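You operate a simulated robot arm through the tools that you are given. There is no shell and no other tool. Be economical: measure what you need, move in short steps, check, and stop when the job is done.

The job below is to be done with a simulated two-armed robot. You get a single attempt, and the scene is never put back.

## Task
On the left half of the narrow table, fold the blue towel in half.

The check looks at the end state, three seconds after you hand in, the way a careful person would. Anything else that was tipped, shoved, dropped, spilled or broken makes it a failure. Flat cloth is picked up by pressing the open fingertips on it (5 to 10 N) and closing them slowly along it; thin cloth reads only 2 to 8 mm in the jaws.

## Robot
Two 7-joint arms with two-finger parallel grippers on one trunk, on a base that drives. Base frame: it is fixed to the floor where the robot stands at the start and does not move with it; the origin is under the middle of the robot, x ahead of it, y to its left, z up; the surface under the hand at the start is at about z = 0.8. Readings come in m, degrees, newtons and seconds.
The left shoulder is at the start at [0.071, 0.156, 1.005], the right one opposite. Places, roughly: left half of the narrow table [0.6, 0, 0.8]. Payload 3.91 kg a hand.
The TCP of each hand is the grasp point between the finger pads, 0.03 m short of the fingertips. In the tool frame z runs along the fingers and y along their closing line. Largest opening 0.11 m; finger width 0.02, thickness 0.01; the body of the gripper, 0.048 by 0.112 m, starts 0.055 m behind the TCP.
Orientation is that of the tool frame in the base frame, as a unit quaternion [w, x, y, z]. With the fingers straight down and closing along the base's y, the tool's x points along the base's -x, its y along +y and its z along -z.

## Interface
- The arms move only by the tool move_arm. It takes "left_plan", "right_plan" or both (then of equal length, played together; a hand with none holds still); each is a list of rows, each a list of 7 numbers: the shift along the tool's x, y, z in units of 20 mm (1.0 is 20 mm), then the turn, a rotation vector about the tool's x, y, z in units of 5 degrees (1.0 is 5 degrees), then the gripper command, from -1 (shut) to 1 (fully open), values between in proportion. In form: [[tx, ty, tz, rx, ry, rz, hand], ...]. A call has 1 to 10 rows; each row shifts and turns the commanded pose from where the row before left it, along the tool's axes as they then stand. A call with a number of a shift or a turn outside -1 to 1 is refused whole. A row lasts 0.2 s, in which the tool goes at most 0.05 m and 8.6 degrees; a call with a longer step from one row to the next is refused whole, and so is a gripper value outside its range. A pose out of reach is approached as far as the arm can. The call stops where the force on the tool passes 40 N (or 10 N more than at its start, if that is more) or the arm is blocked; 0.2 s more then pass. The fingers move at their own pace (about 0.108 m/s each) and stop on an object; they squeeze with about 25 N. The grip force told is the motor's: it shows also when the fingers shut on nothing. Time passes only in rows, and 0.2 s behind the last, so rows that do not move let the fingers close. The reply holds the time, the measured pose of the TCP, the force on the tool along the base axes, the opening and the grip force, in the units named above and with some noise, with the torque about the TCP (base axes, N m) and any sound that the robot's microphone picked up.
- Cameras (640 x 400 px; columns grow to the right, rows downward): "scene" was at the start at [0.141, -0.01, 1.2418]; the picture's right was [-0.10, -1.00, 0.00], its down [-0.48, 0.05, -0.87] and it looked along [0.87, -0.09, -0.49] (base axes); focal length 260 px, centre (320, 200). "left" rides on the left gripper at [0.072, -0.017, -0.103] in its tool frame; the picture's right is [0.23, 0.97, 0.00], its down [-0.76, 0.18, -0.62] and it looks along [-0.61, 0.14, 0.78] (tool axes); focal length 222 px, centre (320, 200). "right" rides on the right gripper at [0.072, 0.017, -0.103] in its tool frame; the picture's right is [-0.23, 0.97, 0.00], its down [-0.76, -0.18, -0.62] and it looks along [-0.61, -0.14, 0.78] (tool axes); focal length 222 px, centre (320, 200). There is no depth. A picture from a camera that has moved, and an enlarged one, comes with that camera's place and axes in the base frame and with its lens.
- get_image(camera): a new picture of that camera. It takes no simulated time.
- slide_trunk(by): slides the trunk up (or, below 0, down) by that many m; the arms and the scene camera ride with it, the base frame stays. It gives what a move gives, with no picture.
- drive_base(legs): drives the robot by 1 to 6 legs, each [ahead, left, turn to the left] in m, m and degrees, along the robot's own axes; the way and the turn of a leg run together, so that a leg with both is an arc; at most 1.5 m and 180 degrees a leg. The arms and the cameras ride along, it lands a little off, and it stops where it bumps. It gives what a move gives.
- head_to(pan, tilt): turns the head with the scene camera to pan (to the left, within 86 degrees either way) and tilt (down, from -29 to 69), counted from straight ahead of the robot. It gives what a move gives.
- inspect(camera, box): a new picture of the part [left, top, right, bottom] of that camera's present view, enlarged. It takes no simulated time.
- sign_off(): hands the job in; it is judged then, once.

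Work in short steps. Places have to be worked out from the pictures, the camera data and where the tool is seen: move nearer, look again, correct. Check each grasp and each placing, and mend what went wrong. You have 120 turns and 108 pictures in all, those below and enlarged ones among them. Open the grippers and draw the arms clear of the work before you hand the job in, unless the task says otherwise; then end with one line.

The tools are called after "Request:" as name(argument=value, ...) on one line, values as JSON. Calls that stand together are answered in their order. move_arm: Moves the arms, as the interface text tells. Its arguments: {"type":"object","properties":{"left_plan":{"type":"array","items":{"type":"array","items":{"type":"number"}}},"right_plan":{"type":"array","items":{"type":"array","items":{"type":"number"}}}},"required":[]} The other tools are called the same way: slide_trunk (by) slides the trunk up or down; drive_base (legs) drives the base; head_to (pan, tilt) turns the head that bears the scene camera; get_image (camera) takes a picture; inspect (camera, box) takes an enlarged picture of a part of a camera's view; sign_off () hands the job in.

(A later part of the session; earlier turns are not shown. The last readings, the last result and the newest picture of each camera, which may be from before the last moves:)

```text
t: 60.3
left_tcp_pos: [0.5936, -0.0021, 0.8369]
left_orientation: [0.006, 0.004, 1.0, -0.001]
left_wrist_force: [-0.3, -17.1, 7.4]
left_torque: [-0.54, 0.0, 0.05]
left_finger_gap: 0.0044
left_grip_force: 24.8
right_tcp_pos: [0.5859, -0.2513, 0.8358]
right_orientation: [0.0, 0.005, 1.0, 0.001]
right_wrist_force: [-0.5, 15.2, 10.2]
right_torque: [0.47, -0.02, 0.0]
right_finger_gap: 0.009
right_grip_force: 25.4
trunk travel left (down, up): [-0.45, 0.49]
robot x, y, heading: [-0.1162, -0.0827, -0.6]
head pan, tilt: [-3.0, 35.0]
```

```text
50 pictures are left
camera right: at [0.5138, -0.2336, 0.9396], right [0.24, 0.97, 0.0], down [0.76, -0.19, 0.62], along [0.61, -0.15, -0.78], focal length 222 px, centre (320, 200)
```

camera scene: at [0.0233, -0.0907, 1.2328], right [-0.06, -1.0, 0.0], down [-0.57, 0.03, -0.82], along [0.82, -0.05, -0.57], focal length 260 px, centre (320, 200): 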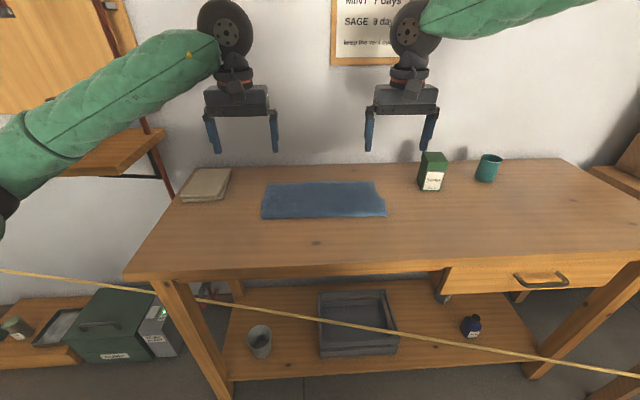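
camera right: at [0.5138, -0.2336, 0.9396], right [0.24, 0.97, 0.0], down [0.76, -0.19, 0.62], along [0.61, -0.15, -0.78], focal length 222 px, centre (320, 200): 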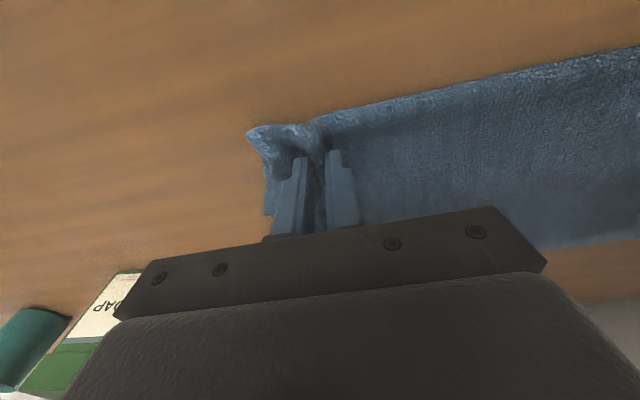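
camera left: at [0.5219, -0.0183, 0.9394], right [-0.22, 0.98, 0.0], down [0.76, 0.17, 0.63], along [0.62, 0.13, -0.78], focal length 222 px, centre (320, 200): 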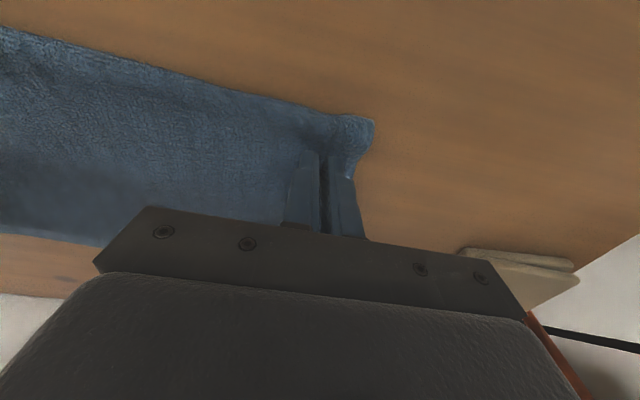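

The left holds one layer at 4.4 mm, but the right caught both at 9 mm. I'll reopen the right and pinch again with lighter pressure.

Request:
move_arm(right_plan=[[0, 0, 0, 0, 0, 0, -0.8], [0, 0, 0, 0, 0, 0, -0.5], [0, 0, -0.3, 0, 0, 0, -0.3], [0, 0, -0.6, 0, 0, 0, -0.3], [0, 0, 0, 0, 0, 0, -0.35], [0, 0, 0.4, 0, 0, 0, -0.35], [0, 0, 0.3, 0, 0, 0, -0.35], [0, 0, 0.1, 0, 0, 0, -0.35], [0, 0, 0, 0, 0, 0, -0.35]])

Request:
get_image(camera="right")

```text
t: 62.3
left_tcp_pos: [0.5946, -0.0015, 0.8362]
left_orientation: [0.005, 0.004, 1.0, -0.001]
left_wrist_force: [-1.2, 1.0, 8.2]
left_torque: [0.08, 0.07, 0.0]
left_finger_gap: 0.0033
left_grip_force: 24.7
right_tcp_pos: [0.5848, -0.2504, 0.8376]
right_orientation: [0.0, 0.004, 1.0, 0.0]
right_wrist_force: [-0.2, -1.4, 2.8]
right_torque: [-0.03, -0.02, 0.0]
right_finger_gap: 0.0357
right_grip_force: 0.0
trunk travel left (down, up): [-0.45, 0.49]
robot x, y, heading: [-0.1171, -0.0893, -0.3]
head pan, tilt: [-3.0, 35.0]
```

```text
49 pictures are left
camera right: at [0.5135, -0.2333, 0.9415], right [0.24, 0.97, 0.0], down [0.76, -0.19, 0.62], along [0.61, -0.15, -0.78], focal length 222 px, centre (320, 200)
```

right: 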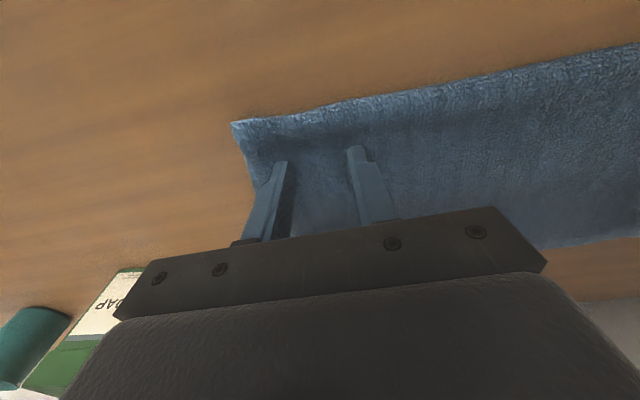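

Right contact is 2.8 N. I'll close slowly with slight extra pressure.

Request:
move_arm(right_plan=[[0, 0, 0.03, 0, 0, 0, -0.35], [0, 0, 0, 0, 0, 0, -0.43], [0, 0, 0, 0, 0, 0, -0.5], [0, 0, 0, 0, 0, 0, -0.58], [0, 0, 0, 0, 0, 0, -0.66], [0, 0, 0, 0, 0, 0, -0.74], [0, 0, 0, 0, 0, 0, -0.82], [0, 0, 0, 0, 0, 0, -0.9], [0, 0, 0, 0, 0, 0, -1], [0, 0, 0, 0, 0, 0, -1]])

Request:
get_image(camera="right")

```text
t: 64.5
left_tcp_pos: [0.595, -0.002, 0.8369]
left_orientation: [0.005, 0.004, 1.0, -0.001]
left_wrist_force: [0.3, -1.3, 8.4]
left_torque: [-0.03, -0.01, 0.03]
left_finger_gap: 0.0036
left_grip_force: 25.6
right_tcp_pos: [0.5851, -0.2502, 0.838]
right_orientation: [0.001, 0.005, 1.0, 0.0]
right_wrist_force: [0.0, 4.4, 5.2]
right_torque: [0.18, 0.0, 0.03]
right_finger_gap: 0.0069
right_grip_force: 25.2
trunk travel left (down, up): [-0.45, 0.49]
robot x, y, heading: [-0.1132, -0.0826, -0.6]
head pan, tilt: [-3.0, 35.0]
```

```text
48 pictures are left
camera right: at [0.5135, -0.233, 0.9412], right [0.24, 0.97, 0.0], down [0.76, -0.19, 0.62], along [0.61, -0.15, -0.78], focal length 222 px, centre (320, 200)
```

right: 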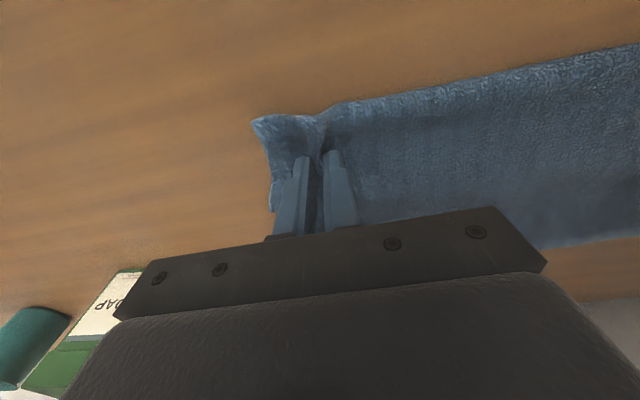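

A reading of 6.9 mm is likely both layers again. I'll retry with a lighter touch and a narrower start.

Request:
move_arm(right_plan=[[0, 0, 0, 0, 0, 0, -0.8], [0, 0, -0.3, 0, 0, 0, -0.4], [0, 0, -0.6, 0, 0, 0, -0.4], [0, 0, 0, 0, 0, 0, -0.5], [0, 0, 0.4, 0, 0, 0, -0.5], [0, 0, 0.35, 0, 0, 0, -0.5], [0, 0, 0.06, 0, 0, 0, -0.5], [0, 0, 0, 0, 0, 0, -0.5]])

Request:
move_arm(right_plan=[[0, 0, 0, 0, 0, 0, -0.56], [0, 0, 0, 0, 0, 0, -0.62], [0, 0, 0, 0, 0, 0, -0.68], [0, 0, 0, 0, 0, 0, -0.75], [0, 0, 0, 0, 0, 0, -0.82], [0, 0, 0, 0, 0, 0, -0.9], [0, 0, 0, 0, 0, 0, -1], [0, 0, 0, 0, 0, 0, -1]])

Request:
get_image(camera="right")

```text
t: 66.3
left_tcp_pos: [0.5935, -0.0015, 0.836]
left_orientation: [0.005, 0.004, 1.0, -0.001]
left_wrist_force: [-0.7, 1.1, 8.4]
left_torque: [0.05, 0.03, -0.01]
left_finger_gap: 0.0036
left_grip_force: 25.5
right_tcp_pos: [0.5852, -0.2509, 0.839]
right_orientation: [0.0, 0.005, 1.0, 0.0]
right_wrist_force: [0.3, 0.1, 0.9]
right_torque: [0.02, 0.01, 0.02]
right_finger_gap: 0.0275
right_grip_force: 0.2
trunk travel left (down, up): [-0.45, 0.49]
robot x, y, heading: [-0.1147, -0.0853, -0.8]
head pan, tilt: [-3.0, 35.0]
```

```text
t: 68.1
left_tcp_pos: [0.5947, -0.003, 0.8369]
left_orientation: [0.005, 0.004, 1.0, -0.001]
left_wrist_force: [-0.8, -1.4, 8.9]
left_torque: [-0.01, 0.05, 0.0]
left_finger_gap: 0.0034
left_grip_force: 25.1
right_tcp_pos: [0.5845, -0.2504, 0.8387]
right_orientation: [0.0, 0.005, 1.0, 0.001]
right_wrist_force: [-0.3, 3.9, 1.4]
right_torque: [0.15, -0.04, 0.03]
right_finger_gap: 0.0036
right_grip_force: 25.0
trunk travel left (down, up): [-0.45, 0.49]
robot x, y, heading: [-0.1145, -0.088, -0.5]
head pan, tilt: [-3.0, 35.0]
```

```text
47 pictures are left
camera right: at [0.5135, -0.2334, 0.9428], right [0.24, 0.97, 0.0], down [0.76, -0.19, 0.62], along [0.61, -0.15, -0.78], focal length 222 px, centre (320, 200)
```

right: 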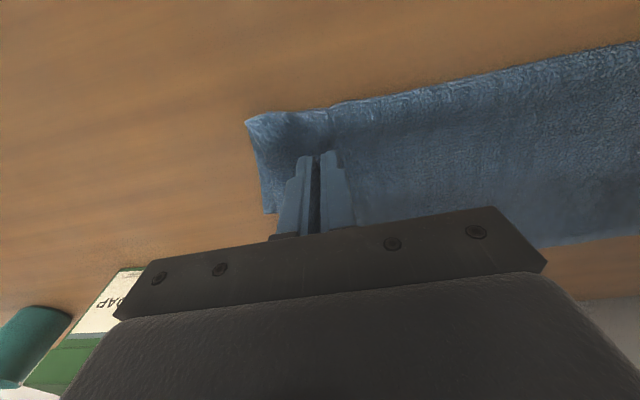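

Both hands now hold a single layer, at 3.4 and 3.6 mm. I'll lift so the two halves hang from this line.

Request:
move_arm(left_plan=[[0, 0, -0.5, 0, 0, 0, -1], [0, 0, -0.8, 0, 0, 0, -1], [0, 0, -0.9, 0, 0, 0, -1], [-0.2, 0, -0.9, 0, 0, 0, -1], [-0.3, 0, -0.9, 0, 0, 0, -1], [-0.3, 0, -0.9, 0, 0, 0, -1], [-0.2, 0, -0.9, 0, 0, 0, -1], [0, 0, -0.9, 0, 0, 0, -1], [0, 0, -0.9, 0, 0, 0, -1], [0, 0, -0.9, 0, 0, 0, -1]], right_plan=[[0, 0, -0.5, 0, 0, 0, -1], [0, 0, -0.8, 0, 0, 0, -1], [0, 0, -0.9, 0, 0, 0, -1], [-0.2, 0, -0.9, 0, 0, 0, -1], [-0.3, 0, -0.9, 0, 0, 0, -1], [-0.3, 0, -0.9, 0, 0, 0, -1], [-0.2, 0, -0.9, 0, 0, 0, -1], [0, 0, -0.9, 0, 0, 0, -1], [0, 0, -0.9, 0, 0, 0, -1], [0, 0, -0.9, 0, 0, 0, -1]])

Request:
inspect(camera="scene", box=[220, 70, 420, 195])

Request:
get_image(camera="right")

Request:
get_image(camera="left")

```text
t: 70.3
left_tcp_pos: [0.6126, -0.0022, 1.0051]
left_orientation: [0.006, 0.004, 1.0, -0.001]
left_wrist_force: [0.8, -4.5, -0.3]
left_torque: [-0.11, -0.03, -0.01]
left_finger_gap: 0.0034
left_grip_force: 25.5
right_tcp_pos: [0.6067, -0.2503, 1.0073]
right_orientation: [0.0, 0.004, 1.0, 0.002]
right_wrist_force: [-0.1, 3.8, 0.5]
right_torque: [0.16, -0.02, 0.03]
right_finger_gap: 0.0039
right_grip_force: 25.0
trunk travel left (down, up): [-0.45, 0.49]
robot x, y, heading: [-0.1146, -0.0803, -0.4]
head pan, tilt: [-3.0, 35.0]
```

```text
3.20 times, centred on (320, 132) of scene
camera zoom: at [0.0243, -0.0909, 1.2326], right [-0.06, -1.0, 0.0], down [-0.57, 0.03, -0.82], along [0.82, -0.05, -0.57], focal length 834 px, centre (320, 416)
```

zoom: 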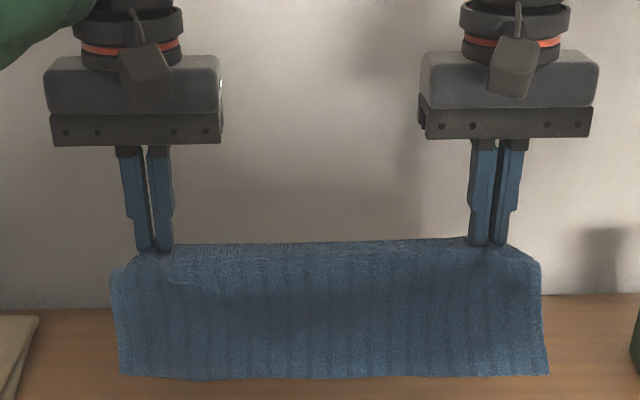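

```text
45 pictures are left
camera right: at [0.5346, -0.2337, 1.1115], right [0.24, 0.97, 0.0], down [0.76, -0.19, 0.62], along [0.61, -0.15, -0.78], focal length 222 px, centre (320, 200)
```

right: 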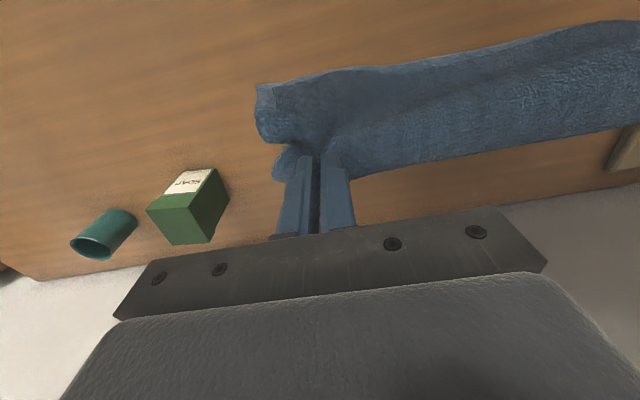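

```text
44 pictures are left
camera left: at [0.5414, -0.0185, 1.1085], right [-0.22, 0.98, 0.0], down [0.76, 0.17, 0.63], along [0.62, 0.14, -0.78], focal length 222 px, centre (320, 200)
```

left: 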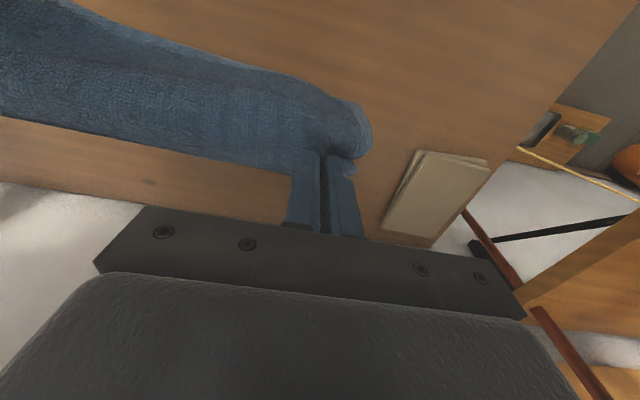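

The sheet now drapes from the grip line with both halves about equal. I'll move forward a little, lower until the edges touch, then swing back to lay it flat.

Request:
move_arm(left_plan=[[-0.7, 0, 0, 0, 0, 0, -1], [-0.9, 0, 0, 0, 0, 0, -1], [-0.9, 0, 0, 0, 0, 0, -1], [-0.9, 0, 0, 0, 0, 0, -1], [-0.6, 0, 0.3, 0, 0, 0, -1], [0, 0, 0, 0, 0, 0, -1], [0, 0, 0.7, 0, 0, 0, -1], [0, 0, 0.8, 0, 0, 0, -1], [0, 0, 0.8, 0, 0, 0, -1], [0, 0, 0, 0, 0, 0, -1]], right_plan=[[-0.7, 0, 0, 0, 0, 0, -1], [-0.9, 0, 0, 0, 0, 0, -1], [-0.9, 0, 0, 0, 0, 0, -1], [-0.9, 0, 0, 0, 0, 0, -1], [-0.6, 0, 0.3, 0, 0, 0, -1], [0, 0, 0, 0, 0, 0, -1], [0, 0, 0.75, 0, 0, 0, -1], [0, 0, 0.85, 0, 0, 0, -1], [0, 0, 0.8, 0, 0, 0, -1], [0, 0, 0, 0, 0, 0, -1]])

Request:
inspect(camera="scene", box=[220, 90, 420, 215])

Request:
get_image(camera="left")

```text
t: 72.5
left_tcp_pos: [0.6937, -0.0014, 0.9545]
left_orientation: [0.005, 0.005, 1.0, -0.001]
left_wrist_force: [-0.2, -6.0, 0.1]
left_torque: [-0.14, 0.0, 0.02]
left_finger_gap: 0.0033
left_grip_force: 25.2
right_tcp_pos: [0.6863, -0.2522, 0.9552]
right_orientation: [0.0, 0.005, 1.0, -0.001]
right_wrist_force: [0.0, 4.3, 0.4]
right_torque: [0.12, -0.01, -0.03]
right_finger_gap: 0.0039
right_grip_force: 25.0
trunk travel left (down, up): [-0.45, 0.49]
robot x, y, heading: [-0.1112, -0.0856, -0.7]
head pan, tilt: [-3.0, 35.0]
```

```text
3.20 times, centred on (320, 152) of scene
camera zoom: at [0.0244, -0.0908, 1.2327], right [-0.06, -1.0, 0.0], down [-0.57, 0.03, -0.82], along [0.82, -0.05, -0.57], focal length 834 px, centre (320, 352)
```

zoom: 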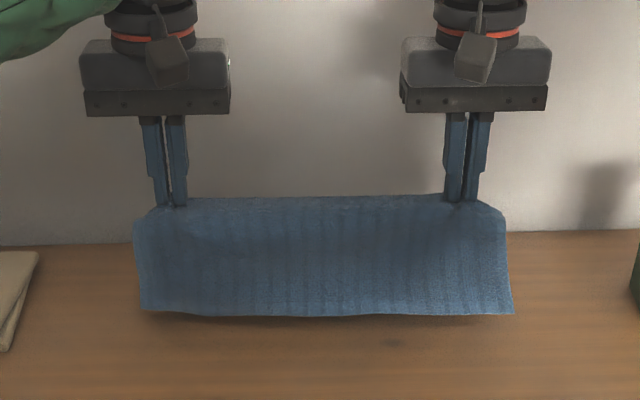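

```text
42 pictures are left
camera left: at [0.6223, -0.0186, 1.0571], right [-0.22, 0.98, 0.0], down [0.76, 0.17, 0.63], along [0.62, 0.14, -0.78], focal length 222 px, centre (320, 200)
```

left: 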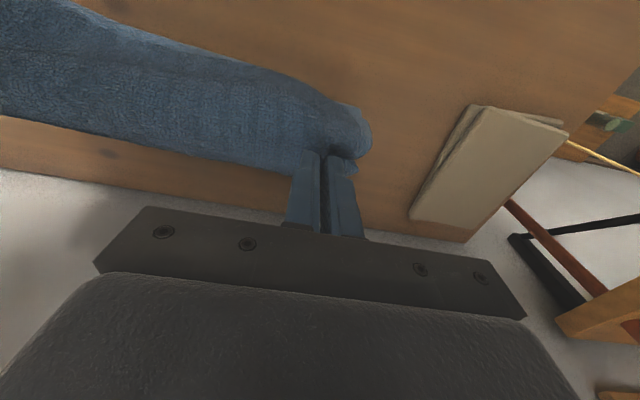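

The front edge hovers about 2 cm above the table. I'll start the backward swing as it touches, so that layer tucks underneath and trails away from the robot.

Request:
move_arm(left_plan=[[0.7, 0, 0.4, 0, 0, 0, -1], [1, 0, 0.5, 0, 0, 0, -1], [1, 0, 0.4, 0, 0, 0, -1], [1, 0, 0.3, 0, 0, 0, -1], [1, 0, 0.3, 0, 0, 0, -1]], right_plan=[[0.7, 0, 0.4, 0, 0, 0, -1], [1, 0, 0.5, 0, 0, 0, -1], [1, 0, 0.4, 0, 0, 0, -1], [1, 0, 0.3, 0, 0, 0, -1], [1, 0, 0.3, 0, 0, 0, -1]])

Request:
inspect(camera="scene", box=[220, 110, 420, 235])

Request:
get_image(camera="left")

```text
t: 73.7
left_tcp_pos: [0.5995, -0.0025, 0.9169]
left_orientation: [0.005, 0.004, 1.0, -0.001]
left_wrist_force: [-0.8, -6.2, -0.1]
left_torque: [-0.14, -0.02, 0.0]
left_finger_gap: 0.0033
left_grip_force: 24.7
right_tcp_pos: [0.592, -0.2524, 0.9152]
right_orientation: [-0.001, 0.005, 1.0, 0.0]
right_wrist_force: [-0.4, 5.4, -0.1]
right_torque: [0.17, -0.01, 0.03]
right_finger_gap: 0.0037
right_grip_force: 24.5
trunk travel left (down, up): [-0.45, 0.49]
robot x, y, heading: [-0.1134, -0.0814, -0.3]
head pan, tilt: [-3.0, 35.0]
```

```text
3.20 times, centred on (320, 172) of scene
camera zoom: at [0.0243, -0.0907, 1.2327], right [-0.06, -1.0, 0.0], down [-0.57, 0.03, -0.82], along [0.82, -0.05, -0.57], focal length 834 px, centre (320, 288)
```

zoom: 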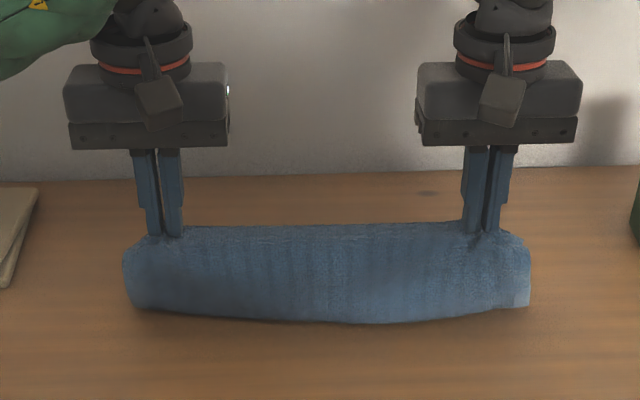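

```text
40 pictures are left
camera left: at [0.5273, -0.0179, 1.0196], right [-0.22, 0.98, 0.0], down [0.76, 0.17, 0.63], along [0.62, 0.13, -0.78], focal length 222 px, centre (320, 200)
```

left: 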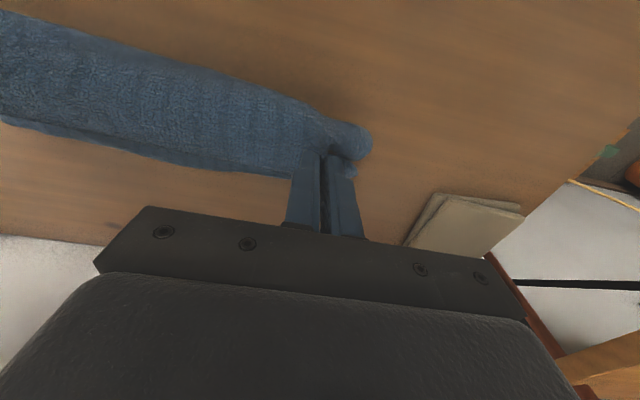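

The front layer seems to be tucking under and the back layer trails. I'll continue the swing.

Request:
move_arm(left_plan=[[0.9, 0, 0.35, 0, 0, 0, -1], [0.9, 0, 0.4, 0, 0, 0, -1], [0.7, 0, 0.5, 0, 0, 0, -1], [0.4, 0, 0.6, 0, 0, 0, -1]], right_plan=[[0.9, 0, 0.35, 0, 0, 0, -1], [0.9, 0, 0.4, 0, 0, 0, -1], [0.7, 0, 0.5, 0, 0, 0, -1], [0.4, 0, 0.6, 0, 0, 0, -1]])

Request:
inspect(camera="scene", box=[220, 130, 420, 255])

Request:
get_image(camera="left")

Request:
get_image(camera="right")

```text
t: 74.7
left_tcp_pos: [0.5442, -0.0024, 0.8793]
left_orientation: [0.005, 0.005, 1.0, -0.001]
left_wrist_force: [0.0, -3.9, -0.9]
left_torque: [-0.11, -0.02, -0.01]
left_finger_gap: 0.0036
left_grip_force: 25.2
right_tcp_pos: [0.5348, -0.2512, 0.8796]
right_orientation: [-0.001, 0.005, 1.0, 0.001]
right_wrist_force: [0.2, 4.3, -0.6]
right_torque: [0.1, 0.01, -0.01]
right_finger_gap: 0.0035
right_grip_force: 24.7
trunk travel left (down, up): [-0.45, 0.49]
robot x, y, heading: [-0.1162, -0.0847, -0.4]
head pan, tilt: [-3.0, 35.0]
```

```text
3.20 times, centred on (320, 192) of scene
camera zoom: at [0.0254, -0.0909, 1.2325], right [-0.06, -1.0, 0.0], down [-0.57, 0.03, -0.82], along [0.82, -0.05, -0.57], focal length 834 px, centre (320, 224)
```

zoom: 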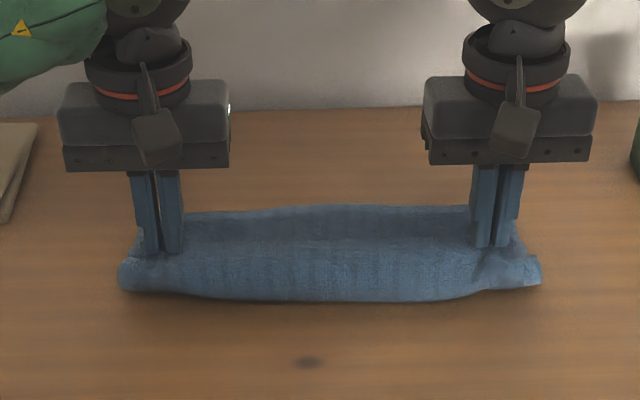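

```text
38 pictures are left
camera left: at [0.4717, -0.0182, 0.9815], right [-0.22, 0.98, 0.0], down [0.76, 0.17, 0.63], along [0.62, 0.14, -0.78], focal length 222 px, centre (320, 200)
```

left: 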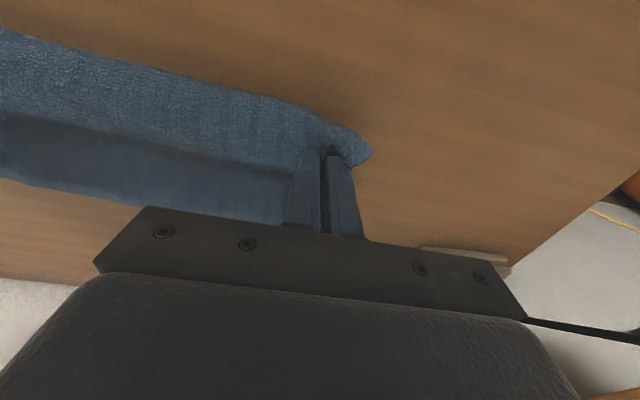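

```text
37 pictures are left
camera right: at [0.463, -0.2334, 0.984], right [0.24, 0.97, 0.0], down [0.76, -0.19, 0.62], along [0.6, -0.15, -0.78], focal length 222 px, centre (320, 200)
```

right: 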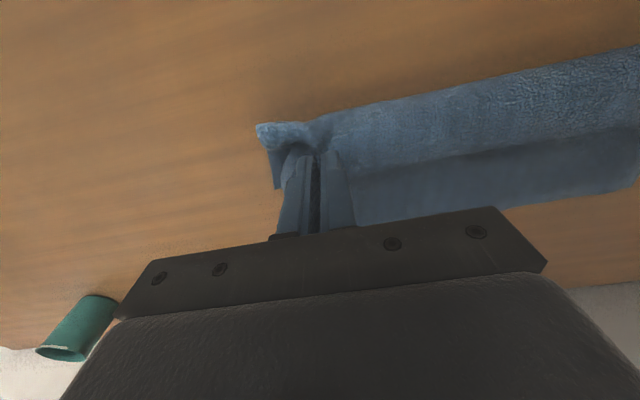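

The front layer has tucked underneath. I'll pull slightly further and lower to the table.

Request:
move_arm(left_plan=[[0.5, 0, 0.4, 0, 0, 0, -1], [0.4, 0, 0.5, 0, 0, 0, -1], [0.3, 0, 0.5, 0, 0, 0, -1], [0.2, 0, 0.45, 0, 0, 0, -1], [0, 0, 0, 0, 0, 0, -1]], right_plan=[[0.5, 0, 0.4, 0, 0, 0, -1], [0.4, 0, 0.5, 0, 0, 0, -1], [0.3, 0, 0.5, 0, 0, 0, -1], [0.2, 0, 0.45, 0, 0, 0, -1], [0, 0, 0, 0, 0, 0, -1]])

Request:
get_image(camera="left")

Request:
get_image(camera="right")

```text
t: 75.9
left_tcp_pos: [0.5148, -0.0024, 0.8416]
left_orientation: [0.006, 0.004, 1.0, -0.001]
left_wrist_force: [-0.2, -4.9, 2.2]
left_torque: [-0.1, -0.04, -0.04]
left_finger_gap: 0.0032
left_grip_force: 25.3
right_tcp_pos: [0.5064, -0.2506, 0.8415]
right_orientation: [0.001, 0.004, 1.0, -0.001]
right_wrist_force: [0.7, 4.7, 0.4]
right_torque: [0.12, -0.04, 0.03]
right_finger_gap: 0.0036
right_grip_force: 25.2
trunk travel left (down, up): [-0.45, 0.49]
robot x, y, heading: [-0.1144, -0.0869, -0.5]
head pan, tilt: [-3.0, 35.0]
```

```text
36 pictures are left
camera left: at [0.4433, -0.018, 0.9441], right [-0.22, 0.98, 0.0], down [0.76, 0.17, 0.63], along [0.62, 0.14, -0.78], focal length 222 px, centre (320, 200)
```

left: 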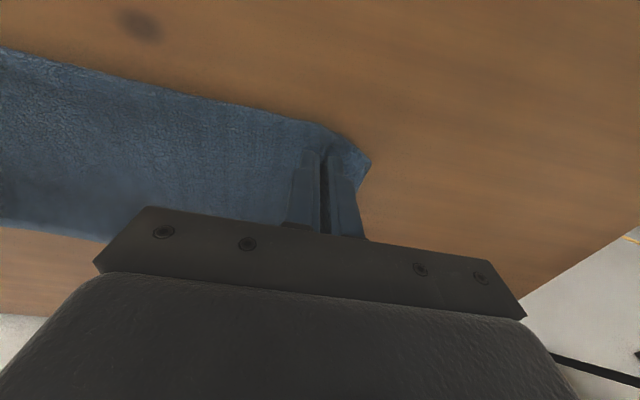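

```text
35 pictures are left
camera right: at [0.4343, -0.2335, 0.946], right [0.24, 0.97, 0.0], down [0.76, -0.19, 0.62], along [0.61, -0.15, -0.78], focal length 222 px, centre (320, 200)
```

right: 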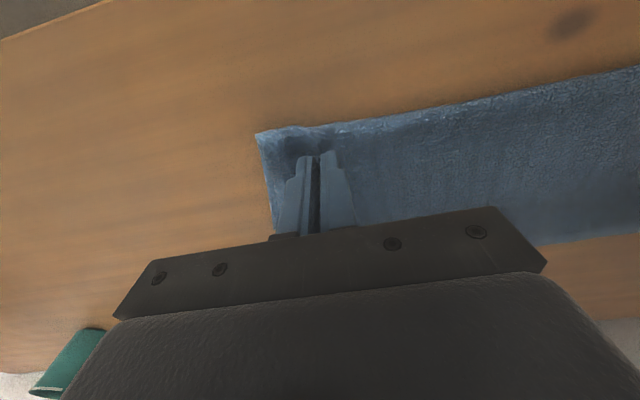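

The pile lies flat, with the far edge near x = 0.65 and the fold near 0.505. I'll release gently and raise the hands.

Request:
move_arm(left_plan=[[0, 0, 0.05, 0, 0, 0, -1], [0, 0, 0, 0, 0, 0, -0.85], [0, 0, 0, 0, 0, 0, -0.7], [0, 0, 0, 0, 0, 0, -0.5], [0, 0, 0, 0, 0, 0, -0.4], [0, 0, -0.4, 0, 0, 0, -0.4], [0, 0, -0.8, 0, 0, 0, -0.4], [0, 0, -1, 0, 0, 0, -0.4], [0, 0, -1, 0, 0, 0, -0.4], [0, 0, -1, 0, 0, 0, -0.4]], right_plan=[[0, 0, 0.1, 0, 0, 0, -1], [0, 0, 0, 0, 0, 0, -0.85], [0, 0, 0, 0, 0, 0, -0.7], [0, 0, 0, 0, 0, 0, -0.5], [0, 0, 0, 0, 0, 0, -0.4], [0, 0, -0.4, 0, 0, 0, -0.4], [0, 0, -0.8, 0, 0, 0, -0.4], [0, 0, -1, 0, 0, 0, -0.4], [0, 0, -1, 0, 0, 0, -0.4], [0, 0, -1, 0, 0, 0, -0.4]])

Request:
inspect(camera="scene", box=[220, 150, 420, 275])

Request:
get_image(camera="right")

Request:
get_image(camera="left")

```text
t: 78.1
left_tcp_pos: [0.5149, -0.0015, 0.9235]
left_orientation: [0.006, 0.004, 1.0, 0.0]
left_wrist_force: [-0.6, -0.2, -0.3]
left_torque: [0.01, 0.02, 0.02]
left_finger_gap: 0.0331
left_grip_force: 0.1
right_tcp_pos: [0.5048, -0.2493, 0.9258]
right_orientation: [0.0, 0.004, 1.0, 0.001]
right_wrist_force: [-0.1, 0.4, 0.4]
right_torque: [0.02, 0.01, 0.0]
right_finger_gap: 0.033
right_grip_force: 0.1
trunk travel left (down, up): [-0.45, 0.49]
robot x, y, heading: [-0.1164, -0.0852, -0.4]
head pan, tilt: [-3.0, 35.0]
```

```text
3.20 times, centred on (320, 212) of scene
camera zoom: at [0.0243, -0.0908, 1.2326], right [-0.06, -1.0, 0.0], down [-0.57, 0.03, -0.82], along [0.82, -0.05, -0.57], focal length 834 px, centre (320, 160)
```

zoom: 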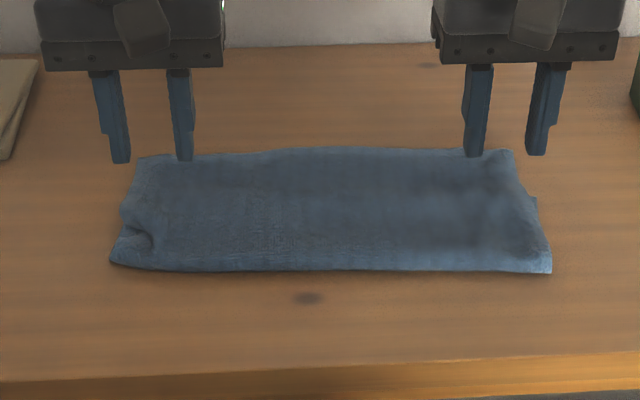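

```text
33 pictures are left
camera right: at [0.4336, -0.2322, 1.0288], right [0.24, 0.97, 0.0], down [0.76, -0.19, 0.62], along [0.61, -0.15, -0.78], focal length 222 px, centre (320, 200)
```

right: 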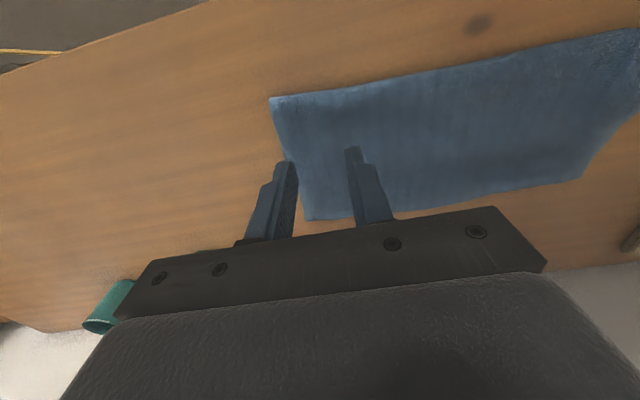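

```text
32 pictures are left
camera left: at [0.443, -0.0178, 1.0258], right [-0.22, 0.98, 0.0], down [0.76, 0.17, 0.63], along [0.62, 0.14, -0.78], focal length 222 px, centre (320, 200)
```

left: 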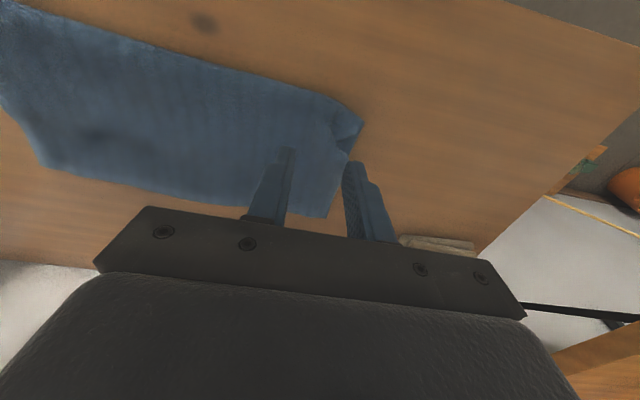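

The pile is still about 0.163 m deep on the right and 0.145 m on the left, because the fold formed some 3 cm on the robot side of the grip. The far edges sit at x ≈ 0.641, so the true mid-line is at x ≈ 0.508. Allowing for that 3 cm offset, I'll pinch the top layer at x ≈ 0.539 and lay it again.

Request:
move_arm(left_plan=[[-0.4, 0, 0.7, 0, 0, 0, -0.45], [-0.4, 0, 0.8, 0, 0, 0, -0.45], [-0.4, 0, 0.8, 0, 0, 0, -0.45], [0, 0, 0.8, 0, 0, 0, -0.45], [0, 0, 0.8, 0, 0, 0, -0.45], [0, 0, 0.2, 0, 0, 0, -0.45], [0, 0, 0, 0, 0, 0, -0.45]], right_plan=[[-0.57, 0, 0.7, 0, 0, 0, -0.5], [-0.57, 0, 0.8, 0, 0, 0, -0.5], [-0.57, 0, 0.8, 0, 0, 0, -0.5], [0, 0, 0.8, 0, 0, 0, -0.5], [0, 0, 0.8, 0, 0, 0, -0.5], [0, 0, 0.2, 0, 0, 0, -0.5], [0, 0, 0, 0, 0, 0, -0.5]])

Request:
get_image(camera="left")

Request:
get_image(camera="right")

```text
t: 79.7
left_tcp_pos: [0.5395, -0.0029, 0.8422]
left_orientation: [0.005, 0.004, 1.0, 0.0]
left_wrist_force: [-1.0, -0.6, 1.5]
left_torque: [0.04, -0.02, 0.01]
left_finger_gap: 0.0303
left_grip_force: 0.0
right_tcp_pos: [0.5387, -0.2514, 0.8409]
right_orientation: [0.0, 0.004, 1.0, 0.0]
right_wrist_force: [-0.4, 0.2, -0.5]
right_torque: [0.02, 0.03, 0.0]
right_finger_gap: 0.0278
right_grip_force: 0.0
trunk travel left (down, up): [-0.45, 0.49]
robot x, y, heading: [-0.1157, -0.0845, -0.5]
head pan, tilt: [-3.0, 35.0]
```

```text
31 pictures are left
camera left: at [0.4666, -0.018, 0.9446], right [-0.22, 0.98, 0.0], down [0.76, 0.17, 0.63], along [0.62, 0.14, -0.78], focal length 222 px, centre (320, 200)
```

left: 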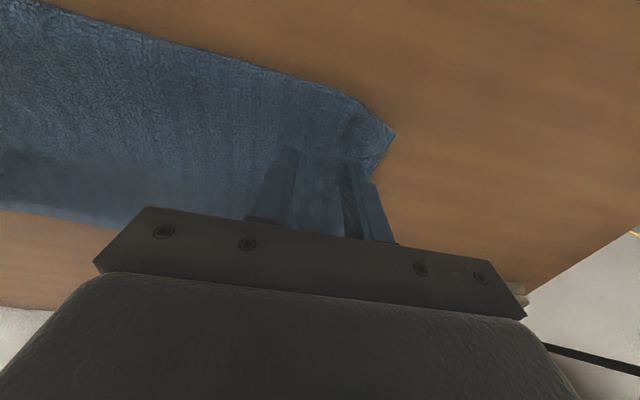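

```text
30 pictures are left
camera right: at [0.468, -0.2338, 0.9458], right [0.24, 0.97, 0.0], down [0.76, -0.19, 0.62], along [0.61, -0.15, -0.78], focal length 222 px, centre (320, 200)
```

right: 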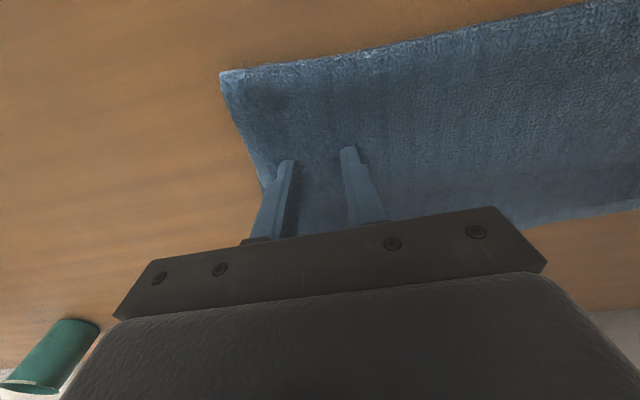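

The left touches with 1.5 N and the right is just short of contact. I'll lower a hair and close both lightly.

Request:
move_arm(left_plan=[[0, 0, 0.06, 0, 0, 0, -0.45], [0, 0, 0, 0, 0, 0, -0.52], [0, 0, 0, 0, 0, 0, -0.6], [0, 0, 0, 0, 0, 0, -0.68], [0, 0, 0, 0, 0, 0, -0.75], [0, 0, 0, 0, 0, 0, -0.82], [0, 0, 0, 0, 0, 0, -0.9], [0, 0, 0, 0, 0, 0, -1], [0, 0, 0, 0, 0, 0, -1]], right_plan=[[0, 0, 0.12, 0, 0, 0, -0.5], [0, 0, 0.02, 0, 0, 0, -0.56], [0, 0, 0, 0, 0, 0, -0.62], [0, 0, 0, 0, 0, 0, -0.68], [0, 0, 0, 0, 0, 0, -0.75], [0, 0, 0, 0, 0, 0, -0.82], [0, 0, 0, 0, 0, 0, -0.9], [0, 0, 0, 0, 0, 0, -1], [0, 0, 0, 0, 0, 0, -1]])

```text
t: 81.7
left_tcp_pos: [0.5386, -0.0016, 0.8414]
left_orientation: [0.006, 0.004, 1.0, -0.001]
left_wrist_force: [-0.3, 0.4, 2.3]
left_torque: [0.04, 0.04, -0.04]
left_finger_gap: 0.0037
left_grip_force: 25.3
right_tcp_pos: [0.54, -0.2504, 0.8399]
right_orientation: [0.0, 0.004, 1.0, 0.0]
right_wrist_force: [0.4, -0.3, 0.7]
right_torque: [0.03, 0.01, -0.01]
right_finger_gap: 0.0
right_grip_force: 24.5
trunk travel left (down, up): [-0.45, 0.49]
robot x, y, heading: [-0.1127, -0.0812, -0.2]
head pan, tilt: [-3.0, 35.0]
```

The left caught one layer at 3.7 mm and the right missed, so I'll redo the right about 1.5 mm lower.

Request:
move_arm(right_plan=[[0, 0, -0.2, 0, 0, 0, -0.8], [0, 0, 0, 0, 0, 0, -0.45], [0, 0, 0, 0, 0, 0, -0.45], [0, 0, 0.2, 0, 0, 0, -0.45], [0, 0, 0.08, 0, 0, 0, -0.45], [0, 0, 0, 0, 0, 0, -0.45]])

Request:
move_arm(right_plan=[[0, 0, 0, 0, 0, 0, -0.52], [0, 0, 0, 0, 0, 0, -0.6], [0, 0, 0, 0, 0, 0, -0.68], [0, 0, 0, 0, 0, 0, -0.75], [0, 0, 0, 0, 0, 0, -0.82], [0, 0, 0, 0, 0, 0, -0.9], [0, 0, 0, 0, 0, 0, -1], [0, 0, 0, 0, 0, 0, -1]])

Request:
get_image(camera="right")

```text
t: 83.1
left_tcp_pos: [0.5384, -0.002, 0.8415]
left_orientation: [0.005, 0.005, 1.0, -0.001]
left_wrist_force: [0.2, 0.5, 2.4]
left_torque: [0.04, 0.0, 0.02]
left_finger_gap: 0.0037
left_grip_force: 25.0
right_tcp_pos: [0.5392, -0.2501, 0.8388]
right_orientation: [0.0, 0.005, 1.0, 0.001]
right_wrist_force: [0.9, -0.3, 1.2]
right_torque: [0.01, -0.01, 0.01]
right_finger_gap: 0.0305
right_grip_force: 0.0
trunk travel left (down, up): [-0.45, 0.49]
robot x, y, heading: [-0.1125, -0.0826, -0.8]
head pan, tilt: [-3.0, 35.0]
```

```text
t: 84.9
left_tcp_pos: [0.5379, -0.002, 0.8411]
left_orientation: [0.006, 0.005, 1.0, -0.001]
left_wrist_force: [-0.2, -2.9, 1.7]
left_torque: [-0.05, 0.0, 0.01]
left_finger_gap: 0.0038
left_grip_force: 24.8
right_tcp_pos: [0.539, -0.2505, 0.8395]
right_orientation: [0.0, 0.005, 1.0, 0.0]
right_wrist_force: [0.0, 4.3, 2.4]
right_torque: [0.13, 0.01, 0.04]
right_finger_gap: 0.0058
right_grip_force: 25.1
trunk travel left (down, up): [-0.45, 0.49]
robot x, y, heading: [-0.116, -0.0851, -0.4]
head pan, tilt: [-3.0, 35.0]
```

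```text
29 pictures are left
camera right: at [0.4675, -0.2334, 0.9428], right [0.24, 0.97, 0.0], down [0.76, -0.19, 0.62], along [0.61, -0.15, -0.78], focal length 222 px, centre (320, 200)
```

right: 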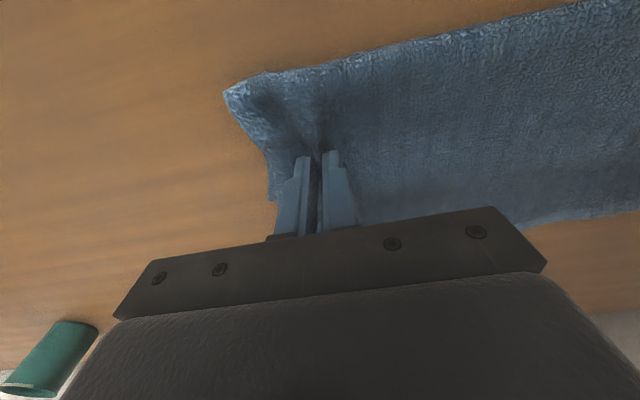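

The right reads 5.8 mm at low pressure, which is probably one thick pinch. I'll lift and see whether the underlayer drops free.

Request:
move_arm(left_plan=[[0, 0, -0.5, 0, 0, 0, -1], [0, 0, -0.8, 0, 0, 0, -1], [-0.3, 0, -0.9, 0, 0, 0, -1], [-0.5, 0, -0.9, 0, 0, 0, -1], [-0.7, 0, -0.9, 0, 0, 0, -1], [-0.7, 0, -0.9, 0, 0, 0, -1], [-0.7, 0, -0.9, 0, 0, 0, -1], [-0.7, 0, -0.9, 0, 0, 0, -1], [-0.5, 0, -0.9, 0, 0, 0, -1], [0, 0, -0.9, 0, 0, 0, -1]], right_plan=[[0, 0, -0.5, 0, 0, 0, -1], [0, 0, -0.8, 0, 0, 0, -1], [-0.3, 0, -0.9, 0, 0, 0, -1], [-0.5, 0, -0.9, 0, 0, 0, -1], [-0.7, 0, -0.9, 0, 0, 0, -1], [-0.7, 0, -0.9, 0, 0, 0, -1], [-0.7, 0, -0.9, 0, 0, 0, -1], [-0.7, 0, -0.9, 0, 0, 0, -1], [-0.5, 0, -0.9, 0, 0, 0, -1], [0, 0, -0.9, 0, 0, 0, -1]])

Request:
inspect(camera="scene", box=[220, 70, 420, 195])

Request:
get_image(camera="right")

```text
t: 87.1
left_tcp_pos: [0.6197, -0.0056, 1.0108]
left_orientation: [0.005, 0.005, 1.0, -0.001]
left_wrist_force: [0.9, -3.2, 0.7]
left_torque: [-0.09, -0.01, -0.02]
left_finger_gap: 0.0038
left_grip_force: 25.0
right_tcp_pos: [0.6225, -0.2516, 1.0095]
right_orientation: [0.0, 0.003, 1.0, 0.0]
right_wrist_force: [0.0, 2.6, 0.2]
right_torque: [0.07, 0.02, -0.04]
right_finger_gap: 0.0055
right_grip_force: 24.5
trunk travel left (down, up): [-0.45, 0.49]
robot x, y, heading: [-0.1151, -0.0879, -0.3]
head pan, tilt: [-3.0, 35.0]
```

```text
3.20 times, centred on (320, 132) of scene
camera zoom: at [0.0241, -0.0908, 1.2327], right [-0.06, -1.0, 0.0], down [-0.57, 0.03, -0.82], along [0.82, -0.05, -0.57], focal length 834 px, centre (320, 416)
```

zoom: 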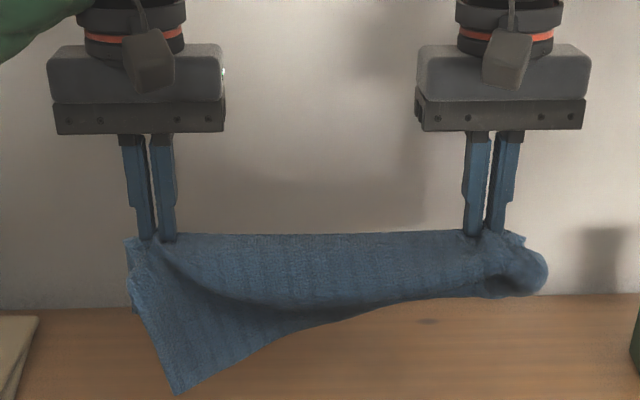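

```text
27 pictures are left
camera right: at [0.5505, -0.2338, 1.1124], right [0.24, 0.97, 0.0], down [0.76, -0.19, 0.62], along [0.61, -0.15, -0.78], focal length 222 px, centre (320, 200)
```

right: 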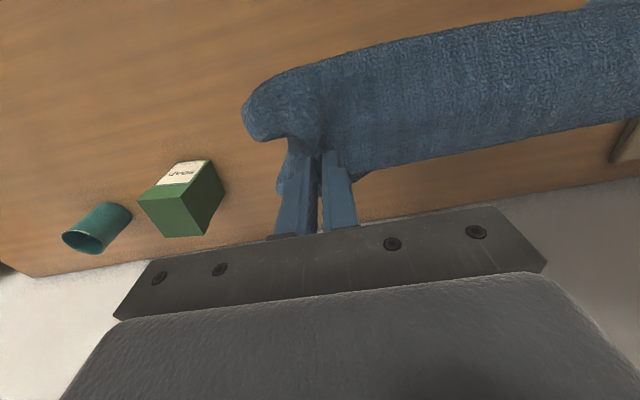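

The left side hangs correctly, but the right pinched the underlayer too. I'll lay it back down along the same path, release only the right hand, and regrip more lightly.

Request:
move_arm(left_plan=[[0, 0, 0.8, 0, 0, 0, -1], [0.3, 0, 0.9, 0, 0, 0, -1], [0.6, 0, 0.9, 0, 0, 0, -1], [0.8, 0, 0.9, 0, 0, 0, -1], [0.9, 0, 0.9, 0, 0, 0, -1], [0.9, 0, 0.9, 0, 0, 0, -1], [0.7, 0, 0.9, 0, 0, 0, -1], [0.5, 0, 0.9, 0, 0, 0, -1], [0.2, 0, 0.8, 0, 0, 0, -1], [0, 0, 0.4, 0, 0, 0, -1]], right_plan=[[0, 0, 0.8, 0, 0, 0, -1], [0.3, 0, 0.9, 0, 0, 0, -1], [0.6, 0, 0.9, 0, 0, 0, -1], [0.8, 0, 0.9, 0, 0, 0, -1], [0.9, 0, 0.9, 0, 0, 0, -1], [0.9, 0, 0.9, 0, 0, 0, -1], [0.7, 0, 0.9, 0, 0, 0, -1], [0.5, 0, 0.9, 0, 0, 0, -1], [0.2, 0, 0.8, 0, 0, 0, -1], [0, 0, 0.4, 0, 0, 0, -1]])

Request:
move_arm(right_plan=[[0, 0, 0, 0, 0, 0, -0.8], [0, 0, 0, 0, 0, 0, -0.5], [0, 0, -0.5, 0, 0, 0, -0.4], [0, 0, -1, 0, 0, 0, -0.4], [0, 0, -1, 0, 0, 0, -0.4]])

Request:
inspect(camera="scene", box=[220, 140, 420, 265])

Request:
get_image(camera="right")

```text
t: 89.3
left_tcp_pos: [0.5234, -0.002, 0.8445]
left_orientation: [0.006, 0.004, 1.0, -0.001]
left_wrist_force: [0.1, -3.0, 0.4]
left_torque: [-0.1, 0.01, 0.0]
left_finger_gap: 0.004
left_grip_force: 25.5
right_tcp_pos: [0.5234, -0.2512, 0.8423]
right_orientation: [0.0, 0.004, 1.0, -0.001]
right_wrist_force: [1.2, 3.9, 2.3]
right_torque: [0.14, 0.03, 0.01]
right_finger_gap: 0.0052
right_grip_force: 24.8
trunk travel left (down, up): [-0.45, 0.49]
robot x, y, heading: [-0.115, -0.0834, -0.5]
head pan, tilt: [-3.0, 35.0]
```

```text
t: 90.5
left_tcp_pos: [0.5222, -0.0023, 0.8444]
left_orientation: [0.006, 0.004, 1.0, 0.0]
left_wrist_force: [0.2, 0.2, 0.1]
left_torque: [0.01, -0.03, 0.01]
left_finger_gap: 0.0041
left_grip_force: 24.9
right_tcp_pos: [0.5238, -0.2514, 0.8931]
right_orientation: [0.0, 0.004, 1.0, 0.0]
right_wrist_force: [0.4, 0.3, 0.2]
right_torque: [0.02, 0.01, 0.01]
right_finger_gap: 0.0328
right_grip_force: 0.0
trunk travel left (down, up): [-0.45, 0.49]
robot x, y, heading: [-0.1163, -0.0817, -0.5]
head pan, tilt: [-3.0, 35.0]
```

```text
3.20 times, centred on (320, 202) of scene
camera zoom: at [0.0244, -0.0906, 1.2326], right [-0.06, -1.0, 0.0], down [-0.57, 0.03, -0.82], along [0.82, -0.05, -0.57], focal length 834 px, centre (320, 192)
```

zoom: 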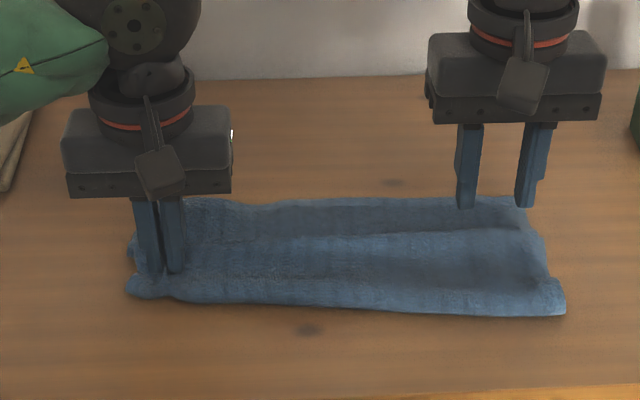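

```text
25 pictures are left
camera right: at [0.4516, -0.2331, 0.998], right [0.24, 0.97, 0.0], down [0.76, -0.18, 0.62], along [0.61, -0.15, -0.78], focal length 222 px, centre (320, 200)
```

right: 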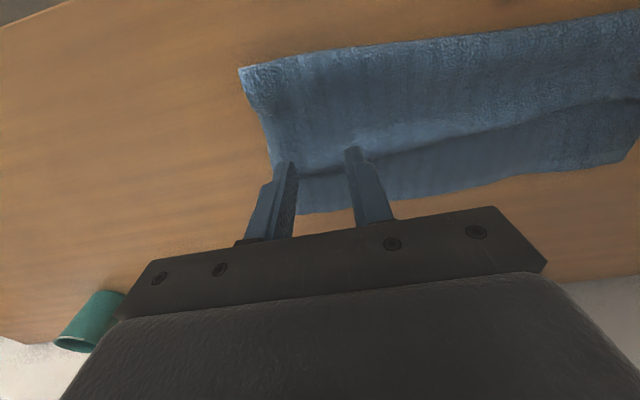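

The ridge where the right hand gripped is still visible at x ≈ 0.523. I'll go down on it lightly with a narrower opening.

Request:
move_arm(right_plan=[[0, 0, 0.9, 0, 0, 0, -0.5], [0, 0, 0.9, 0, 0, 0, -0.5], [0, 0, 0.6, 0, 0, 0, -0.5], [0, 0, 0.12, 0, 0, 0, -0.5], [0, 0, 0, 0, 0, 0, -0.5]])

```text
t: 91.7
left_tcp_pos: [0.5241, -0.0025, 0.8443]
left_orientation: [0.005, 0.005, 1.0, -0.002]
left_wrist_force: [0.5, 0.1, -0.4]
left_torque: [0.01, 0.01, 0.0]
left_finger_gap: 0.0037
left_grip_force: 24.8
right_tcp_pos: [0.5235, -0.2508, 0.8425]
right_orientation: [0.0, 0.005, 1.0, 0.0]
right_wrist_force: [-0.4, 0.2, 0.0]
right_torque: [-0.03, 0.01, 0.0]
right_finger_gap: 0.0276
right_grip_force: 0.0
trunk travel left (down, up): [-0.45, 0.49]
robot x, y, heading: [-0.1128, -0.0825, -0.6]
head pan, tilt: [-3.0, 35.0]
```

There is no contact yet at 0.8425. I'll go down 2.5 mm and close slowly.

Request:
move_arm(right_plan=[[0, 0, 0.12, 0, 0, 0, -0.5], [0, 0, 0, 0, 0, 0, -0.56], [0, 0, 0, 0, 0, 0, -0.62], [0, 0, 0, 0, 0, 0, -0.68], [0, 0, 0, 0, 0, 0, -0.75], [0, 0, 0, 0, 0, 0, -0.82], [0, 0, 0, 0, 0, 0, -0.9], [0, 0, 0, 0, 0, 0, -1], [0, 0, 0, 0, 0, 0, -1]])

```text
t: 93.7
left_tcp_pos: [0.5231, -0.0009, 0.8453]
left_orientation: [0.006, 0.005, 1.0, -0.001]
left_wrist_force: [-0.1, -3.1, -0.2]
left_torque: [-0.05, -0.03, 0.01]
left_finger_gap: 0.0039
left_grip_force: 25.0
right_tcp_pos: [0.5232, -0.2501, 0.8396]
right_orientation: [0.0, 0.004, 1.0, 0.0]
right_wrist_force: [-0.5, 2.0, 1.3]
right_torque: [0.05, 0.02, 0.01]
right_finger_gap: 0.0052
right_grip_force: 25.0
trunk travel left (down, up): [-0.45, 0.49]
robot x, y, heading: [-0.1137, -0.0843, -0.4]
head pan, tilt: [-3.0, 35.0]
```

A reading of 5.2 mm is similar to the last mixed pinch, so I'll retry 1 mm higher.

Request:
move_arm(right_plan=[[0, 0, -0.3, 0, 0, 0, -0.8], [0, 0, -0.5, 0, 0, 0, -0.5], [0, 0, 0, 0, 0, 0, -0.5], [0, 0, 0.5, 0, 0, 0, -0.5], [0, 0, 0.25, 0, 0, 0, -0.5], [0, 0, 0, 0, 0, 0, -0.5]])

Request:
move_arm(right_plan=[[0, 0, 0, 0, 0, 0, -0.56], [0, 0, 0, 0, 0, 0, -0.62], [0, 0, 0, 0, 0, 0, -0.68], [0, 0, 0, 0, 0, 0, -0.75], [0, 0, 0, 0, 0, 0, -0.82], [0, 0, 0, 0, 0, 0, -0.9], [0, 0, 0, 0, 0, 0, -1], [0, 0, 0, 0, 0, 0, -1]])

```text
t: 95.1
left_tcp_pos: [0.5235, -0.0018, 0.8435]
left_orientation: [0.006, 0.004, 1.0, -0.001]
left_wrist_force: [0.1, 0.2, 0.5]
left_torque: [0.01, 0.0, -0.01]
left_finger_gap: 0.0038
left_grip_force: 25.5
right_tcp_pos: [0.5234, -0.251, 0.8406]
right_orientation: [0.0, 0.004, 1.0, 0.0]
right_wrist_force: [0.3, 0.3, 0.1]
right_torque: [0.0, 0.01, 0.01]
right_finger_gap: 0.0276
right_grip_force: 0.0
trunk travel left (down, up): [-0.45, 0.49]
robot x, y, heading: [-0.1135, -0.0864, -0.7]
head pan, tilt: [-3.0, 35.0]
```

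```text
t: 96.9
left_tcp_pos: [0.523, -0.0019, 0.8442]
left_orientation: [0.005, 0.005, 1.0, 0.0]
left_wrist_force: [0.7, -0.9, 0.0]
left_torque: [0.04, 0.02, 0.0]
left_finger_gap: 0.0038
left_grip_force: 25.1
right_tcp_pos: [0.524, -0.2509, 0.8402]
right_orientation: [0.0, 0.004, 1.0, 0.0]
right_wrist_force: [0.4, -0.4, -0.3]
right_torque: [-0.02, 0.02, 0.01]
right_finger_gap: 0.0003
right_grip_force: 25.3
trunk travel left (down, up): [-0.45, 0.49]
robot x, y, heading: [-0.1153, -0.0835, -0.9]
head pan, tilt: [-3.0, 35.0]
```

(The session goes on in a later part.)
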